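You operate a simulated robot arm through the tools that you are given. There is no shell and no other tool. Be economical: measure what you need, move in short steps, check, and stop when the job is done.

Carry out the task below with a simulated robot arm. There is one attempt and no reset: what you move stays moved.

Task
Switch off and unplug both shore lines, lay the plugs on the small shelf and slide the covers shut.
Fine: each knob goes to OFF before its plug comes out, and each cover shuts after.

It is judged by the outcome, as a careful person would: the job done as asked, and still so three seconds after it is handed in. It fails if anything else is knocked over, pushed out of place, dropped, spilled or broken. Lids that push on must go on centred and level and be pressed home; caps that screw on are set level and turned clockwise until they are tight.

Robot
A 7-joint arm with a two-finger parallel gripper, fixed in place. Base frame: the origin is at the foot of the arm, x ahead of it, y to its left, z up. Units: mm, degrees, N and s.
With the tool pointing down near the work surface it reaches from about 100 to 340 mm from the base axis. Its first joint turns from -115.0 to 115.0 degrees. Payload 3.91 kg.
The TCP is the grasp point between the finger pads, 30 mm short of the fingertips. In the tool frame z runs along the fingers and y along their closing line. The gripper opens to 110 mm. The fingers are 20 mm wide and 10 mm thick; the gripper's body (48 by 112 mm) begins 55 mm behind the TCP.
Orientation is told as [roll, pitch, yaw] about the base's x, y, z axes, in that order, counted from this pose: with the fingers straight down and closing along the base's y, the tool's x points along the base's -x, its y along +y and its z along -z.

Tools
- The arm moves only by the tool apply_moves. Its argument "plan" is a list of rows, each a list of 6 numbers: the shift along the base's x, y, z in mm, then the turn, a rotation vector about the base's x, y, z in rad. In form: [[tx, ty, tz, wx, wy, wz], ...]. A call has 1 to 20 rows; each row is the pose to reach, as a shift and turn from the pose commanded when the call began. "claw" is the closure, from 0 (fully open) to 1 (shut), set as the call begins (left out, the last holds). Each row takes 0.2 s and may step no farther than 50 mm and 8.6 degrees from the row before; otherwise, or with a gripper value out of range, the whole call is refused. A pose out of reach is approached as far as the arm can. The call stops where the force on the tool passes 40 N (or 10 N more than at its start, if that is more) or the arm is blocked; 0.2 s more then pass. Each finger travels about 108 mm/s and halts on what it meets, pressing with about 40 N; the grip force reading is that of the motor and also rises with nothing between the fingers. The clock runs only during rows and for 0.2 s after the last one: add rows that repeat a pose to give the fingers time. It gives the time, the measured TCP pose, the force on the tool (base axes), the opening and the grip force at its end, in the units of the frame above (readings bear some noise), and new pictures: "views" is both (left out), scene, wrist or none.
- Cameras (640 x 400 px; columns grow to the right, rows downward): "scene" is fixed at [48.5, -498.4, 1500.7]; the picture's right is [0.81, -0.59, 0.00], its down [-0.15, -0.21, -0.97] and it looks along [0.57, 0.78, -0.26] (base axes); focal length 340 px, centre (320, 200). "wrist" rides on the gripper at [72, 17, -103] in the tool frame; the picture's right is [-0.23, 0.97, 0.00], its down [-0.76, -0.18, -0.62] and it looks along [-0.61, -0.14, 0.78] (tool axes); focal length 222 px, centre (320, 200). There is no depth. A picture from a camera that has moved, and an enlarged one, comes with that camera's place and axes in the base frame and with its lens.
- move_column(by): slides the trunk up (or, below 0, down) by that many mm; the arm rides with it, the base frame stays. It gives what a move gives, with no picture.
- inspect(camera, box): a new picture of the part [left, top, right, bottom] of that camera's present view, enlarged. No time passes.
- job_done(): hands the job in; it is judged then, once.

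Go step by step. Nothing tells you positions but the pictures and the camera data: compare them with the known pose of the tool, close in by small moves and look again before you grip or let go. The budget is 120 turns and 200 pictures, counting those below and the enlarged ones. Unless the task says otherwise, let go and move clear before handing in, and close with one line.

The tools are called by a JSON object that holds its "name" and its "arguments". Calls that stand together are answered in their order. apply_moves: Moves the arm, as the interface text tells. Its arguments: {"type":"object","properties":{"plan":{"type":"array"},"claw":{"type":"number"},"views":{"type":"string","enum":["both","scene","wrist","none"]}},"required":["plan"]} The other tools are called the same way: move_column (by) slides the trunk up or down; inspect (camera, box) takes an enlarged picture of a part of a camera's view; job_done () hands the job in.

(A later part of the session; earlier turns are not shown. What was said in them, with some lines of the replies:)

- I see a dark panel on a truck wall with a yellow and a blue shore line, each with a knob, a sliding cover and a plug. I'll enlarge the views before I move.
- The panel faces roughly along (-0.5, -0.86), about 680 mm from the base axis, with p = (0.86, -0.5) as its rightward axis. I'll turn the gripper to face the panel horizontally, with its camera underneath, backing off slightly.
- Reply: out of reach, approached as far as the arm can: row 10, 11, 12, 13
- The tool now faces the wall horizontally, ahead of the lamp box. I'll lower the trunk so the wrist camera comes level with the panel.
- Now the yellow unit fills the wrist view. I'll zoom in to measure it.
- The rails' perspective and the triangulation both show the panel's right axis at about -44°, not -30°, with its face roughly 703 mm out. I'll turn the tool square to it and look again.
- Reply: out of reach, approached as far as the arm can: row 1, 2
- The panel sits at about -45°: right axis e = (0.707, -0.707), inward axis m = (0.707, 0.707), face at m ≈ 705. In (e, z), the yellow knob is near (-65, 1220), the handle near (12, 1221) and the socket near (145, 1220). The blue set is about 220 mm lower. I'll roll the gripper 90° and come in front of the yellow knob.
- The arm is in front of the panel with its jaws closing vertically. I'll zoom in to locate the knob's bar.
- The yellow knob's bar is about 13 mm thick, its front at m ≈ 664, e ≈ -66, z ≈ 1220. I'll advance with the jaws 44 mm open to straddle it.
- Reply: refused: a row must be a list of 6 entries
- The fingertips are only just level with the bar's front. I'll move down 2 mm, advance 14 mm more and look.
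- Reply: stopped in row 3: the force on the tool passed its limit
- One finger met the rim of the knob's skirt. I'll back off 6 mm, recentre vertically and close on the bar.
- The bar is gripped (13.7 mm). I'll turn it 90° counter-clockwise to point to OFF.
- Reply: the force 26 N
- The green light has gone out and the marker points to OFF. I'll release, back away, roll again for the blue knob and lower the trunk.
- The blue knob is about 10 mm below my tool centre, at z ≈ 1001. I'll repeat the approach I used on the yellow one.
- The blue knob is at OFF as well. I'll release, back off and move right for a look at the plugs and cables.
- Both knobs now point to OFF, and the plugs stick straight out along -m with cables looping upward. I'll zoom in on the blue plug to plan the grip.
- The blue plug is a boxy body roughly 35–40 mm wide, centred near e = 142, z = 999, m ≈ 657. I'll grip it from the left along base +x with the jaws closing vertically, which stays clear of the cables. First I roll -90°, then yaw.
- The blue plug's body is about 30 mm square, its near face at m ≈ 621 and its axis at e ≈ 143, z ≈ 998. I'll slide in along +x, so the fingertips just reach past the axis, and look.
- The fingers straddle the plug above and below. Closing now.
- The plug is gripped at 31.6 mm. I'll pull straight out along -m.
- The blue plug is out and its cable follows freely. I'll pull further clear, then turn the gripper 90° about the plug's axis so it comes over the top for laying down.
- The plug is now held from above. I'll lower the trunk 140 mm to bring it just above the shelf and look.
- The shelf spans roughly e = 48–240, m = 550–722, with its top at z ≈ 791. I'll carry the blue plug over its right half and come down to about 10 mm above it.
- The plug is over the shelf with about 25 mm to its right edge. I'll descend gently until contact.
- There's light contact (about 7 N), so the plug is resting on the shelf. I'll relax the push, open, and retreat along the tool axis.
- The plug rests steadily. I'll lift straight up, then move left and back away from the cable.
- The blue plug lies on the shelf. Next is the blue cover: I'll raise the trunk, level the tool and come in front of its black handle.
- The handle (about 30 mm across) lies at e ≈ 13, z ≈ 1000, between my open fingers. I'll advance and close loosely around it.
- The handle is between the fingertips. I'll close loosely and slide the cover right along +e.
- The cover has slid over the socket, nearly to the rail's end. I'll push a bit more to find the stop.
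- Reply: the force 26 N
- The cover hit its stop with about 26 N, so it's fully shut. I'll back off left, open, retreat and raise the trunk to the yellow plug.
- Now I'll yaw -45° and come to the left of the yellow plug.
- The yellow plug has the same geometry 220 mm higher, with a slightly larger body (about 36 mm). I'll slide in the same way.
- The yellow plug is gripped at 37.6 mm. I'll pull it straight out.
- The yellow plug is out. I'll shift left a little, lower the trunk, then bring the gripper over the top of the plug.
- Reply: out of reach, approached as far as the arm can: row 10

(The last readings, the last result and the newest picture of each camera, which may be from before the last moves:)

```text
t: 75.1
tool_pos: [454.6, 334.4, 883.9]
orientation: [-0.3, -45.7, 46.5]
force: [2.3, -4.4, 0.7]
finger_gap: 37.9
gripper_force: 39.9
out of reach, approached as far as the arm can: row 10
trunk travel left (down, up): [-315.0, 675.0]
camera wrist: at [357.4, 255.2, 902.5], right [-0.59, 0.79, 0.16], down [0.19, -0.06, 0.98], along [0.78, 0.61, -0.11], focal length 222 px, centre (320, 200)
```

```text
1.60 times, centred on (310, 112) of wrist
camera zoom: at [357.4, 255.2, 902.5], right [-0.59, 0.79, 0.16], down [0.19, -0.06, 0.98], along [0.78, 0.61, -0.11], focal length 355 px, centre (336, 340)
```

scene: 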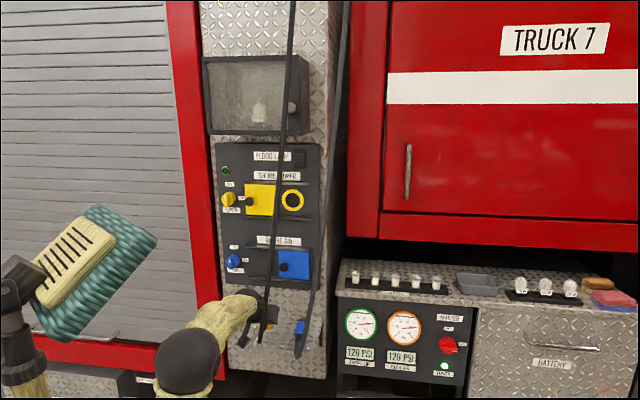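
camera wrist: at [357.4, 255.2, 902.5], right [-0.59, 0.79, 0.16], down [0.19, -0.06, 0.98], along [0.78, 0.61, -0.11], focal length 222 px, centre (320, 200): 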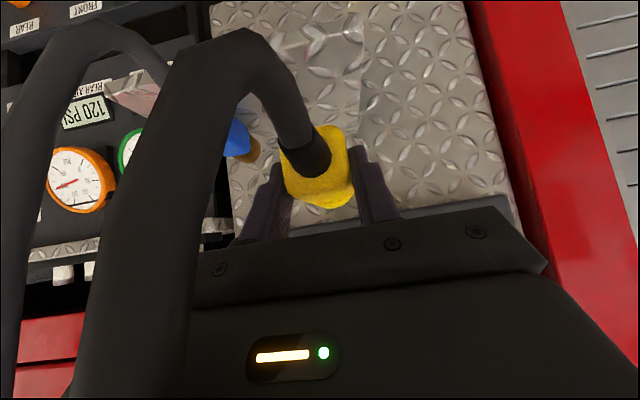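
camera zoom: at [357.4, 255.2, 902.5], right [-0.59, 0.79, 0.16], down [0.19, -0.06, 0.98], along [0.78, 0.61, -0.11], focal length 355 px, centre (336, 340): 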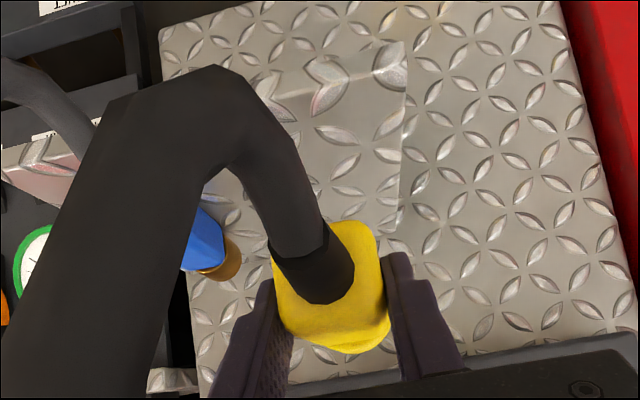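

The gripper is above the plug. I'll move right and forward over the shelf's left half, then down close to it.

{"name": "apply_moves", "arguments": {"plan": [[15, 7, 0, 0, 0, 0], [30, 14, 0, 0, 0, 0], [45, 21, 0, 0, 0, -0.01], [57, 28, 0, 0, 0, -0.02], [57, 28, -15, 0, 0, -0.02], [57, 28, -30, 0, 0, -0.02], [57, 28, -45, 0, 0, -0.02]]}}

{"name": "inspect", "arguments": {"camera": "wrist", "box": [110, 0, 510, 225]}}

{"name": "inspect", "arguments": {"camera": "scene", "box": [220, 280, 348, 360]}}

```text
t: 76.7
tool_pos: [520.2, 351.7, 836.2]
orientation: [0.0, -45.6, 43.8]
force: [-0.1, -0.2, 0.7]
finger_gap: 37.8
gripper_force: 39.9
trunk travel left (down, up): [-315.0, 675.0]
camera wrist: at [419.3, 277.1, 856.5], right [-0.56, 0.81, 0.16], down [0.19, -0.07, 0.98], along [0.81, 0.58, -0.11], focal length 222 px, centre (320, 200)
```

scene: 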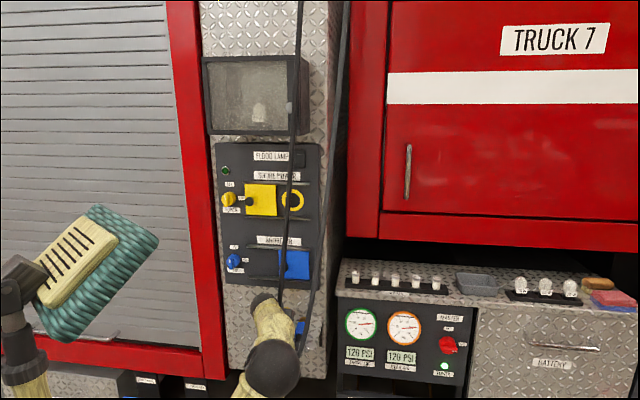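
wrist: 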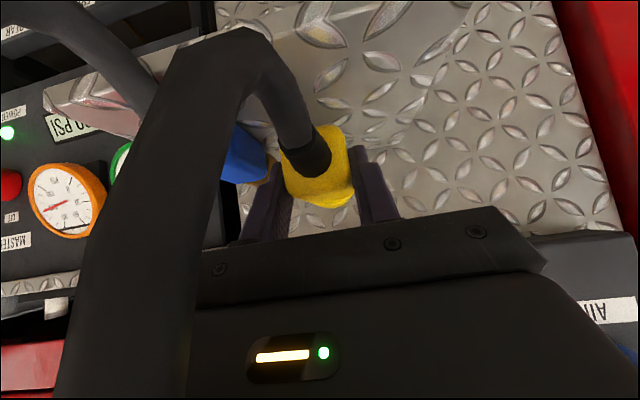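

```text
1.60 times, centred on (310, 112) of wrist
camera zoom: at [419.3, 277.1, 856.5], right [-0.56, 0.81, 0.16], down [0.19, -0.07, 0.98], along [0.81, 0.58, -0.11], focal length 355 px, centre (336, 340)
```

zoom: 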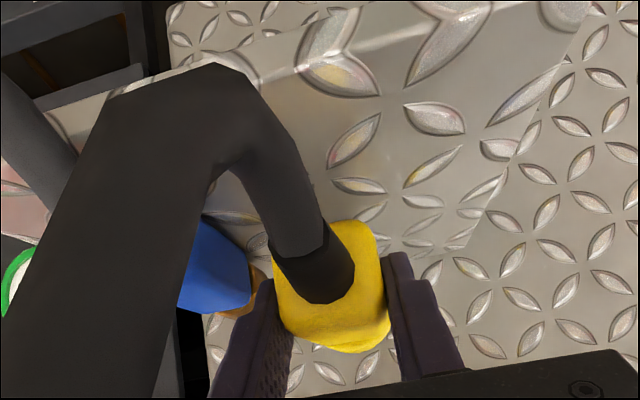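

```text
5.00 times, centred on (284, 320) of scene
camera zoom: at [48.5, -498.4, 1500.7], right [0.81, -0.59, 0.0], down [-0.15, -0.21, -0.97], along [0.57, 0.78, -0.26], focal length 1698 px, centre (500, -400)
```

zoom: 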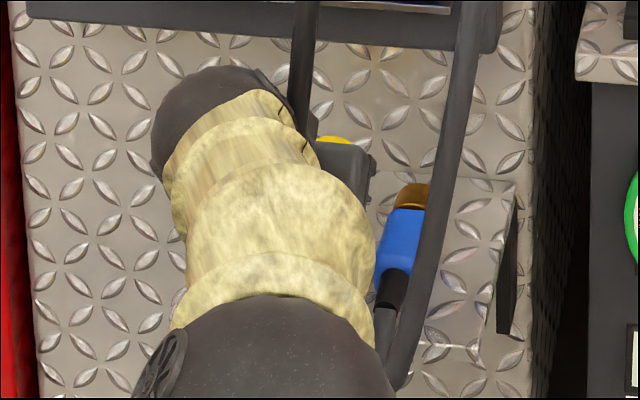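

I'm slightly further right than I want (e ≈ 119), so I'll shift 15 mm left and come down gently.

{"name": "apply_moves", "arguments": {"plan": [[-10.6, 10.6, 0, 0, 0, 0.02], [-10.6, 10.6, -5, 0, 0, 0.02], [-10.6, 10.6, -9, 0, 0, 0.02], [-10.6, 10.6, -12, 0, 0, 0.02], [-10.6, 10.6, -14, 0, 0, 0.02]], "views": "none"}}

{"name": "apply_moves", "arguments": {"plan": [[0, 0, -1, 0, 0, 0], [0, 0, -2, 0, 0, 0], [0, 0, -3, 0, 0, 0], [0, 0, -4, 0, 0, 0]], "views": "none"}}

{"name": "inspect", "arguments": {"camera": "wrist", "box": [110, 0, 510, 225]}}

```text
t: 77.9
tool_pos: [511.2, 363.2, 820.4]
orientation: [0.1, -45.5, 45.2]
force: [0.2, 0.4, 0.9]
finger_gap: 37.6
gripper_force: 40.3
trunk travel left (down, up): [-315.0, 675.0]
```

```text
t: 78.9
tool_pos: [506.8, 362.7, 818.0]
orientation: [-0.1, -45.7, 45.4]
force: [1.6, -0.1, 4.5]
finger_gap: 37.7
gripper_force: 40.3
trunk travel left (down, up): [-315.0, 675.0]
```

```text
1.60 times, centred on (310, 112) of wrist
camera zoom: at [408.1, 286.5, 838.9], right [-0.58, 0.8, 0.16], down [0.19, -0.06, 0.98], along [0.79, 0.6, -0.11], focal length 355 px, centre (336, 340)
```

zoom: 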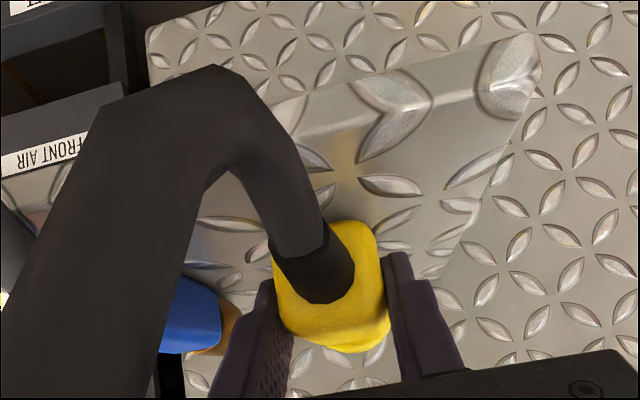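

It made contact at the expected height. I'll release and check.

{"name": "apply_moves", "arguments": {"plan": [[0, 0, 0.5, 0, 0, 0], [0, 0, 0.5, 0, 0, 0], [0, 0, 0.5, 0, 0, 0]], "claw": 0.45, "views": "none"}}

{"name": "inspect", "arguments": {"camera": "wrist", "box": [110, 0, 510, 225]}}

```text
t: 79.7
tool_pos: [509.3, 363.5, 817.8]
orientation: [0.0, -45.6, 45.0]
force: [-0.5, -0.1, -0.1]
finger_gap: 60.6
gripper_force: 0.1
trunk travel left (down, up): [-315.0, 675.0]
```

```text
1.60 times, centred on (310, 112) of wrist
camera zoom: at [409.4, 285.9, 838.5], right [-0.58, 0.8, 0.16], down [0.19, -0.06, 0.98], along [0.79, 0.6, -0.11], focal length 355 px, centre (336, 340)
```

zoom: 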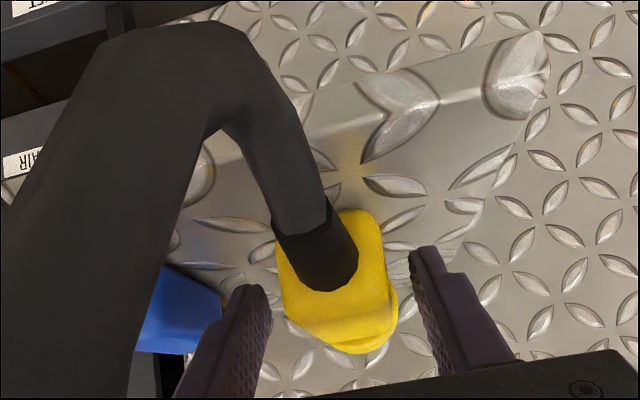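

Released, and the plug rests on the shelf. I'll lift straight up, then left and back.

{"name": "apply_moves", "arguments": {"plan": [[0, 0, 12, 0, 0, 0], [0, 0, 30, 0, 0, 0], [0, 0, 50, 0, 0, 0], [0, 0, 70, 0, 0, 0], [-21, 21, 75, 0, 0, 0], [-42, 42, 80, 0, 0, 0], [-63, 63, 85, 0, 0, 0], [-84, 74, 85, 0, 0, 0]]}}

{"name": "inspect", "arguments": {"camera": "scene", "box": [220, 280, 348, 360]}}

{"name": "inspect", "arguments": {"camera": "wrist", "box": [110, 0, 430, 200]}}

```text
t: 81.5
tool_pos: [423.9, 437.0, 904.9]
orientation: [0.0, -45.6, 45.1]
force: [0.4, -0.5, 0.0]
finger_gap: 60.4
gripper_force: 0.0
trunk travel left (down, up): [-315.0, 675.0]
camera wrist: at [324.9, 360.2, 925.7], right [-0.58, 0.8, 0.16], down [0.19, -0.06, 0.98], along [0.8, 0.6, -0.11], focal length 222 px, centre (320, 200)
```

scene: 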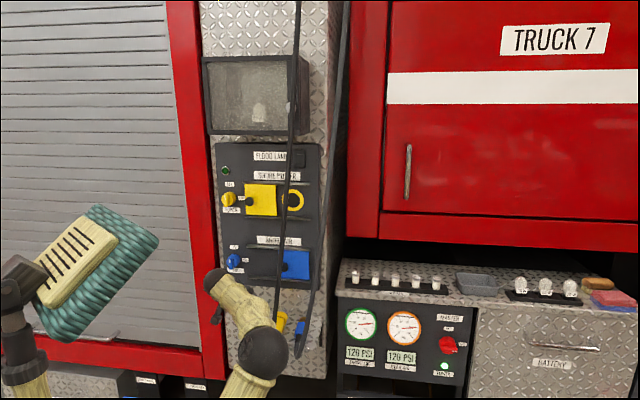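
wrist: 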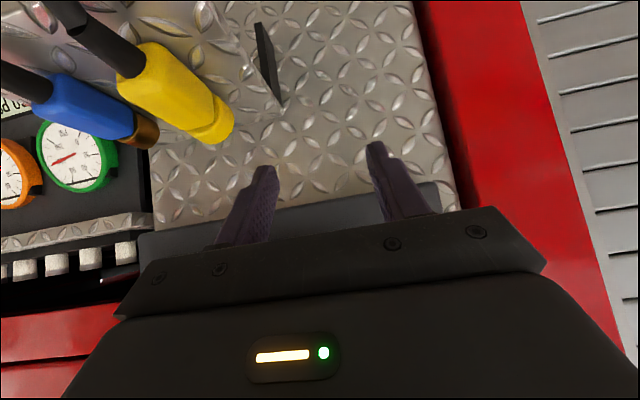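

```text
5.00 times, centred on (284, 320) of scene
camera zoom: at [48.5, -498.4, 1500.7], right [0.81, -0.59, 0.0], down [-0.15, -0.21, -0.97], along [0.57, 0.78, -0.26], focal length 1698 px, centre (500, -400)
```

zoom: 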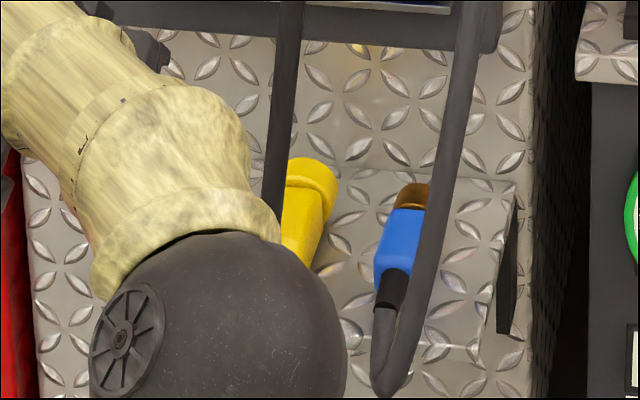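

```text
2.00 times, centred on (270, 100) of wrist
camera zoom: at [324.9, 360.2, 925.7], right [-0.58, 0.8, 0.16], down [0.19, -0.06, 0.98], along [0.8, 0.6, -0.11], focal length 444 px, centre (420, 400)
```

zoom: 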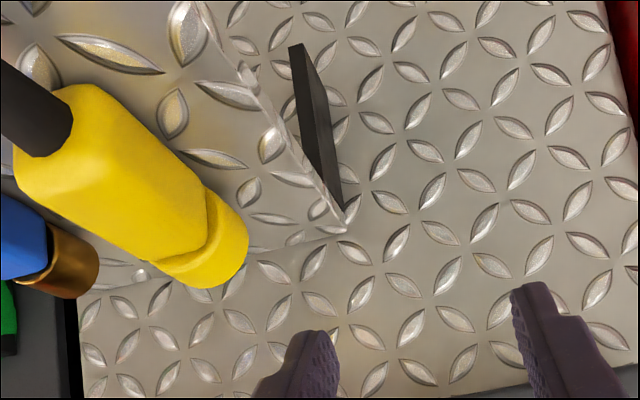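

Both plugs lie on the shelf. For the yellow cover I'll back off, raise the trunk and level the tool in front of its handle.

{"name": "apply_moves", "arguments": {"plan": [[-14, -14, 0, 0, 0, 0], [-28, -28, 0, 0, 0, 0]], "views": "none"}}

{"name": "move_column", "arguments": {"by": 340}}

{"name": "apply_moves", "arguments": {"plan": [[1, -4, -4, 0.0936, -0.0936, 0], [2, -8, -8, 0.187, -0.187, 0], [4, -12, -12, 0.281, -0.281, 0], [6, -16, -16, 0.374, -0.374, 0], [8, -20, -20, 0.468, -0.468, 0], [9, -23, -24, 0.562, -0.562, 0]]}}

{"name": "inspect", "arguments": {"camera": "wrist", "box": [180, 60, 420, 210]}}

```text
t: 82.1
tool_pos: [395.4, 406.9, 904.3]
orientation: [-0.1, -45.6, 45.1]
force: [-0.6, 0.3, -0.5]
finger_gap: 60.3
gripper_force: 0.1
trunk travel left (down, up): [-315.0, 675.0]
```

```text
t: 85.4
tool_pos: [396.7, 407.7, 1244.8]
orientation: [-0.1, -45.6, 45.2]
force: [0.3, 0.6, 0.4]
finger_gap: 60.5
gripper_force: 0.2
trunk travel left (down, up): [-655.0, 335.0]
```

```text
t: 86.8
tool_pos: [406.1, 384.4, 1221.0]
orientation: [-178.4, -88.8, -136.5]
force: [0.0, -0.8, -0.3]
finger_gap: 60.7
gripper_force: 0.1
trunk travel left (down, up): [-655.0, 335.0]
camera wrist: at [321.9, 323.8, 1147.0], right [-0.69, 0.68, 0.23], down [-0.33, -0.58, 0.75], along [0.64, 0.44, 0.62], focal length 222 px, centre (320, 200)
```

scene: 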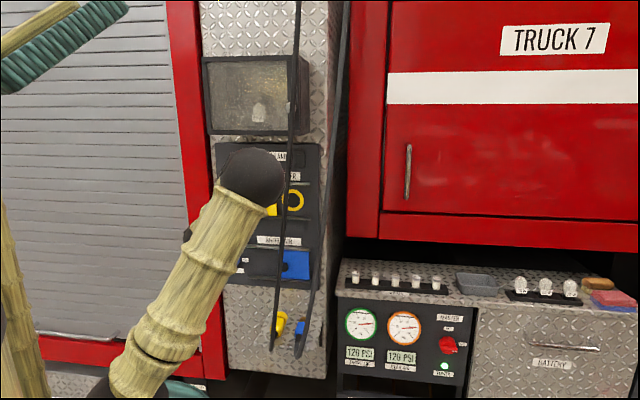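
wrist: 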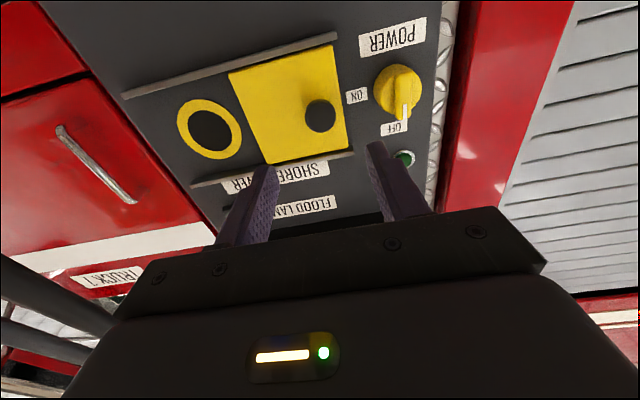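

```text
2.67 times, centred on (300, 135) of wrist
camera zoom: at [321.9, 323.8, 1147.0], right [-0.69, 0.68, 0.23], down [-0.33, -0.58, 0.75], along [0.64, 0.44, 0.62], focal length 592 px, centre (373, 373)
```

zoom: 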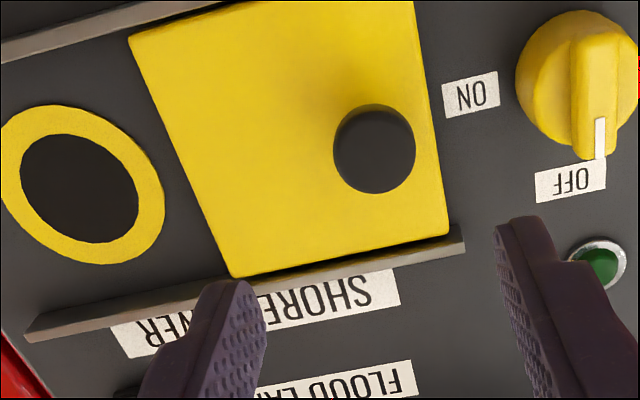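

The view matches the blue unit. The yellow cable now hangs to the right, so I'll roll the gripper upright and push the handle with shut fingers from its left, which keeps the body clear of the cable.

{"name": "apply_moves", "arguments": {"plan": [[-2, 3, 0, 0.101, 0.101, 0], [-4, 6, 0, 0.202, 0.202, 0], [-6, 9, 0, 0.303, 0.303, 0], [-8, 12, 0, 0.404, 0.404, 0], [-10, 15, 0, 0.505, 0.505, 0], [-12, 18, 0, 0.606, 0.606, 0], [-14, 22, 0, 0.707, 0.707, 0], [-16, 25, 0, 0.808, 0.808, 0], [-18, 28, 0, 0.909, 0.909, 0], [-20, 31, 0, 1.01, 1.01, 0], [-20, 34, 0, 1.111, 1.111, 0]], "claw": 1.0}}

{"name": "inspect", "arguments": {"camera": "wrist", "box": [220, 60, 428, 190]}}

```text
t: 89.2
tool_pos: [385.6, 418.6, 1221.2]
orientation: [90.0, 0.0, -46.2]
force: [-0.3, -0.2, 0.6]
finger_gap: 0.2
gripper_force: 37.8
trunk travel left (down, up): [-655.0, 335.0]
camera wrist: at [260.9, 399.0, 1238.3], right [0.16, -0.17, 0.97], down [0.08, -0.98, -0.18], along [0.98, 0.1, -0.14], focal length 222 px, centre (320, 200)
```

scene: 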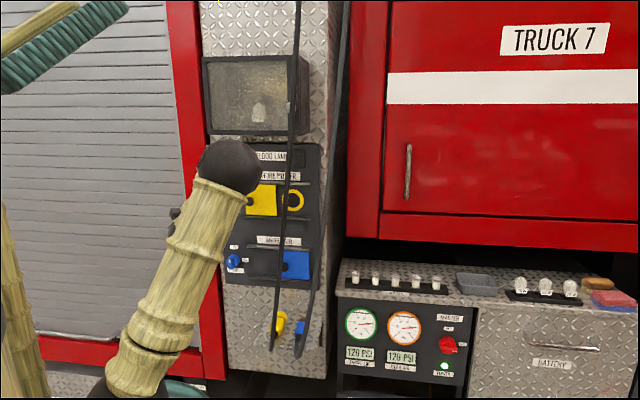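
wrist: 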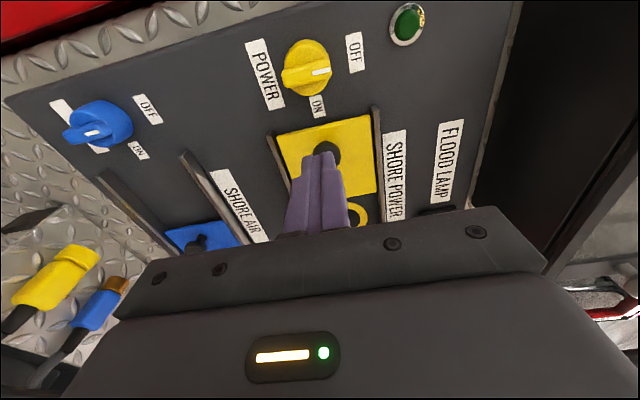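

```text
3.08 times, centred on (324, 125) of wrist
camera zoom: at [260.9, 399.0, 1238.3], right [0.16, -0.17, 0.97], down [0.08, -0.98, -0.18], along [0.98, 0.1, -0.14], focal length 684 px, centre (308, 431)
```

zoom: 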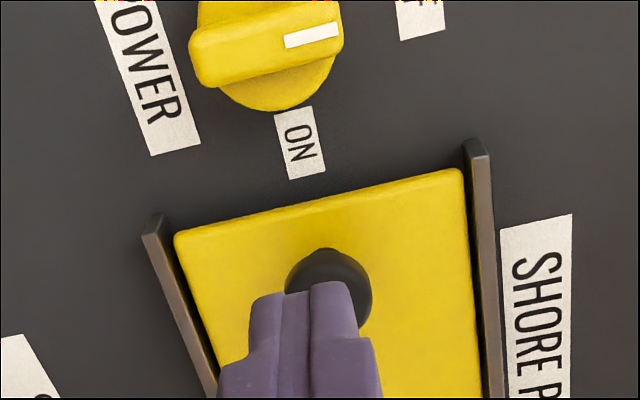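

The fingers are aimed left of the handle. I'll advance to the handle's depth.

{"name": "apply_moves", "arguments": {"plan": [[14, 14, 0, 0, 0, 0], [28, 28, 0, 0, 0, 0], [42, 42, 0, 0, 0, 0], [56, 56, 0, 0, 0, 0]], "views": "none"}}

{"name": "inspect", "arguments": {"camera": "wrist", "box": [220, 60, 428, 190]}}

```text
t: 90.2
tool_pos: [442.1, 474.5, 1220.8]
orientation: [90.0, 0.0, -46.3]
force: [-0.8, 0.0, 0.0]
finger_gap: 0.0
gripper_force: 37.5
trunk travel left (down, up): [-655.0, 335.0]
```

```text
3.08 times, centred on (324, 125) of wrist
camera zoom: at [318.4, 454.2, 1237.5], right [0.16, -0.16, 0.97], down [0.08, -0.98, -0.18], along [0.98, 0.1, -0.14], focal length 684 px, centre (308, 431)
```

zoom: 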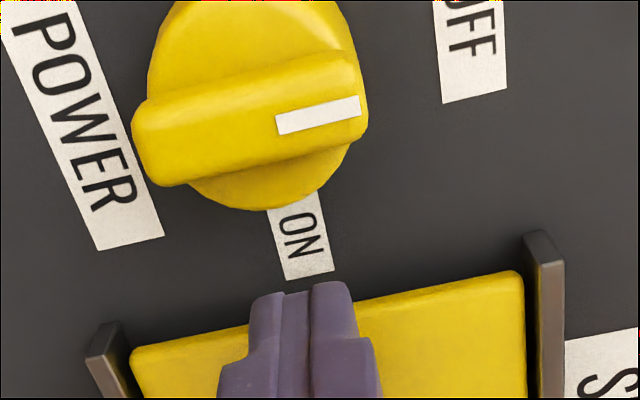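

{"name": "apply_moves", "arguments": {"plan": [[6, -6, 0, 0, 0, 0], [12, -12, 0, 0, 0, 0], [18, -18, 0, 0, 0, 0], [24, -24, 0, 0, 0, 0], [30, -30, 0, 0, 0, 0], [36, -36, 0, 0, 0, 0], [42, -42, 0, 0, 0, 0], [48, -48, 0, 0, 0, 0], [54, -54, 0, 0, 0, 0], [60, -60, 0, 0, 0, 0], [66, -66, 0, 0, 0, 0], [72, -72, 0, 0, 0, 0]]}}

{"name": "inspect", "arguments": {"camera": "scene", "box": [210, 160, 330, 240]}}

```text
t: 92.8
tool_pos: [513.5, 402.8, 1221.7]
orientation: [89.9, 0.0, -46.1]
force: [0.0, -0.3, 0.3]
finger_gap: 0.1
gripper_force: 37.7
trunk travel left (down, up): [-655.0, 335.0]
camera wrist: at [389.9, 383.1, 1238.2], right [0.16, -0.16, 0.97], down [0.08, -0.98, -0.18], along [0.98, 0.1, -0.14], focal length 222 px, centre (320, 200)
```

scene: 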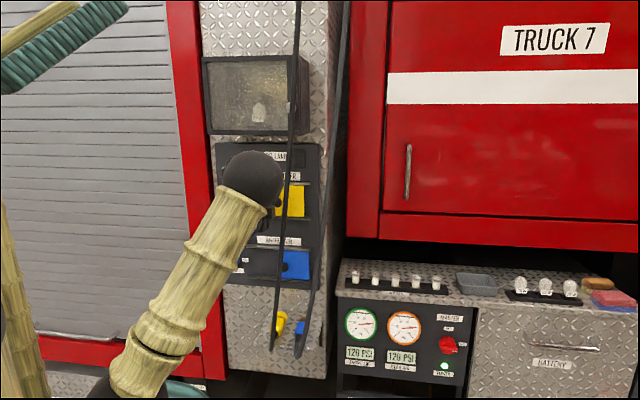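
wrist: 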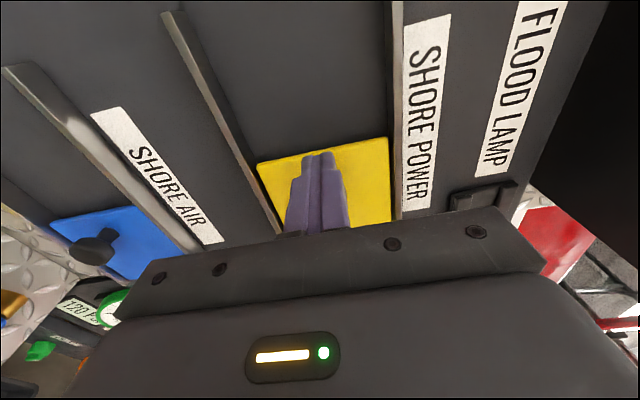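

```text
5.00 times, centred on (270, 200) of scene
camera zoom: at [48.5, -498.4, 1500.7], right [0.81, -0.59, 0.0], down [-0.15, -0.21, -0.97], along [0.57, 0.78, -0.26], focal length 1698 px, centre (570, 200)
```

zoom: 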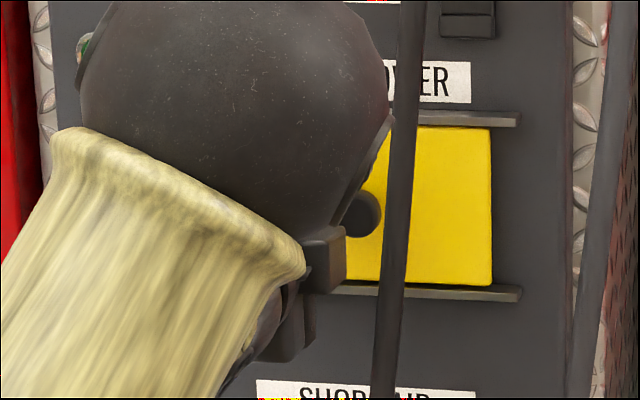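

The yellow cover is sliding. A bit more is needed to reach the stop.

{"name": "apply_moves", "arguments": {"plan": [[4, -4, 0, 0, 0, 0], [7, -7, 0, 0, 0, 0], [10, -10, 0, 0, 0, 0], [13, -13, 0, 0, 0, 0], [16, -16, 0, 0, 0, 0], [19, -19, 0, 0, 0, 0], [22, -22, 0, 0, 0, 0]], "views": "none"}}

{"name": "inspect", "arguments": {"camera": "scene", "box": [210, 160, 330, 240]}}

```text
t: 94.4
tool_pos: [525.1, 391.5, 1221.5]
orientation: [89.9, -0.4, -44.7]
force: [-5.4, 13.2, 0.6]
finger_gap: 0.0
gripper_force: 37.5
trunk travel left (down, up): [-655.0, 335.0]
stopped in row 7: the force on the tool passed its limit (the readings are from after the stop); the commanded pose is now the measured one
```

```text
5.00 times, centred on (270, 200) of scene
camera zoom: at [48.5, -498.4, 1500.7], right [0.81, -0.59, 0.0], down [-0.15, -0.21, -0.97], along [0.57, 0.78, -0.26], focal length 1698 px, centre (570, 200)
```

zoom: 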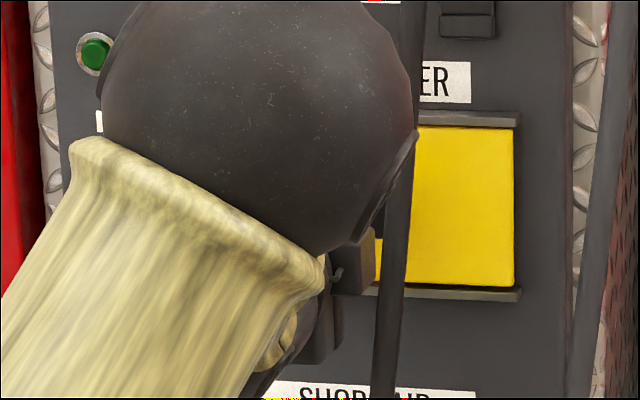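

The stop was reached at the force limit, and the cover sits at the rail's end just like the blue one. I'll back off left, retreat and inspect everything.

{"name": "apply_moves", "arguments": {"plan": [[-8, 8, 0, 0, 0, 0], [-20, -4, 0, 0, 0, 0], [-40, -20, 0, 0, 0, 0], [-60, -35, 0, 0, 0, 0], [-85, -40, 0, 0, 0, 0], [-115, -30, 0, 0, 0, 0], [-150, -10, 0, 0, 0, 0], [-185, 10, 0, 0, 0, 0], [-215, 30, 0, 0, 0, 0]]}}

{"name": "inspect", "arguments": {"camera": "scene", "box": [204, 140, 348, 230]}}

{"name": "inspect", "arguments": {"camera": "scene", "box": [204, 225, 364, 365]}}

{"name": "inspect", "arguments": {"camera": "wrist", "box": [0, 0, 640, 240]}}

```text
t: 96.4
tool_pos: [311.6, 416.8, 1220.7]
orientation: [89.8, -0.3, -45.1]
force: [0.2, 0.2, 0.1]
finger_gap: 0.1
gripper_force: 37.6
trunk travel left (down, up): [-655.0, 335.0]
camera wrist: at [188.7, 394.6, 1237.7], right [0.16, -0.16, 0.97], down [0.09, -0.98, -0.17], along [0.98, 0.12, -0.14], focal length 222 px, centre (320, 200)
```

scene: 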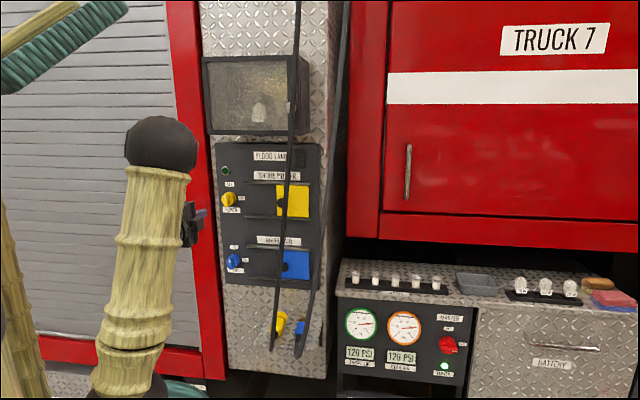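
wrist: 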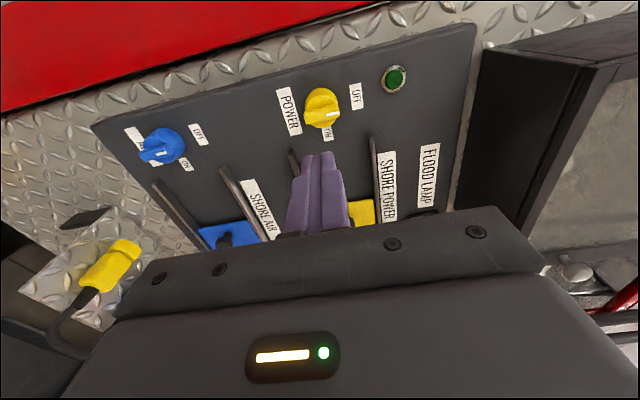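

```text
4.44 times, centred on (276, 185) of scene
camera zoom: at [48.5, -498.4, 1500.7], right [0.81, -0.59, 0.0], down [-0.15, -0.21, -0.97], along [0.57, 0.78, -0.26], focal length 1509 px, centre (516, 267)
```

zoom: 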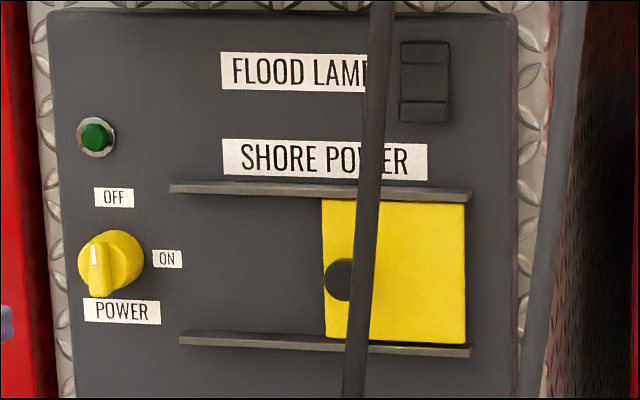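

```text
2.86 times, centred on (284, 295) of scene
camera zoom: at [48.5, -498.4, 1500.7], right [0.81, -0.59, 0.0], down [-0.15, -0.21, -0.97], along [0.57, 0.78, -0.26], focal length 970 px, centre (423, -71)
```

zoom: 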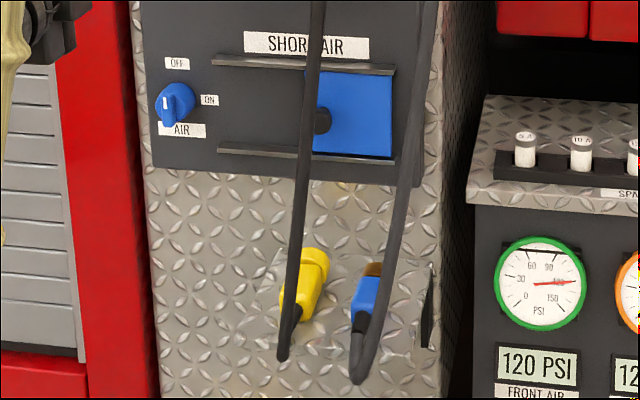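

```text
1.00 times, centred on (320, 120) of wrist
camera zoom: at [188.7, 394.6, 1237.7], right [0.16, -0.16, 0.97], down [0.09, -0.98, -0.17], along [0.98, 0.12, -0.14], focal length 222 px, centre (320, 280)
```

zoom: 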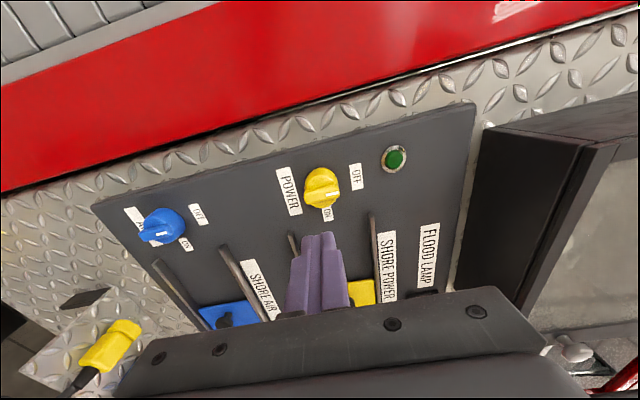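

Both knobs are at OFF, both covers are shut, both plugs rest on the shelf, and the arm is clear. Handing in.

{"name": "job_done", "arguments": {}}

```text
The job is handed in.
```

I turned both shore lines to OFF and unplugged them, laid the plugs on the small shelf, and slid both covers shut against their stops.
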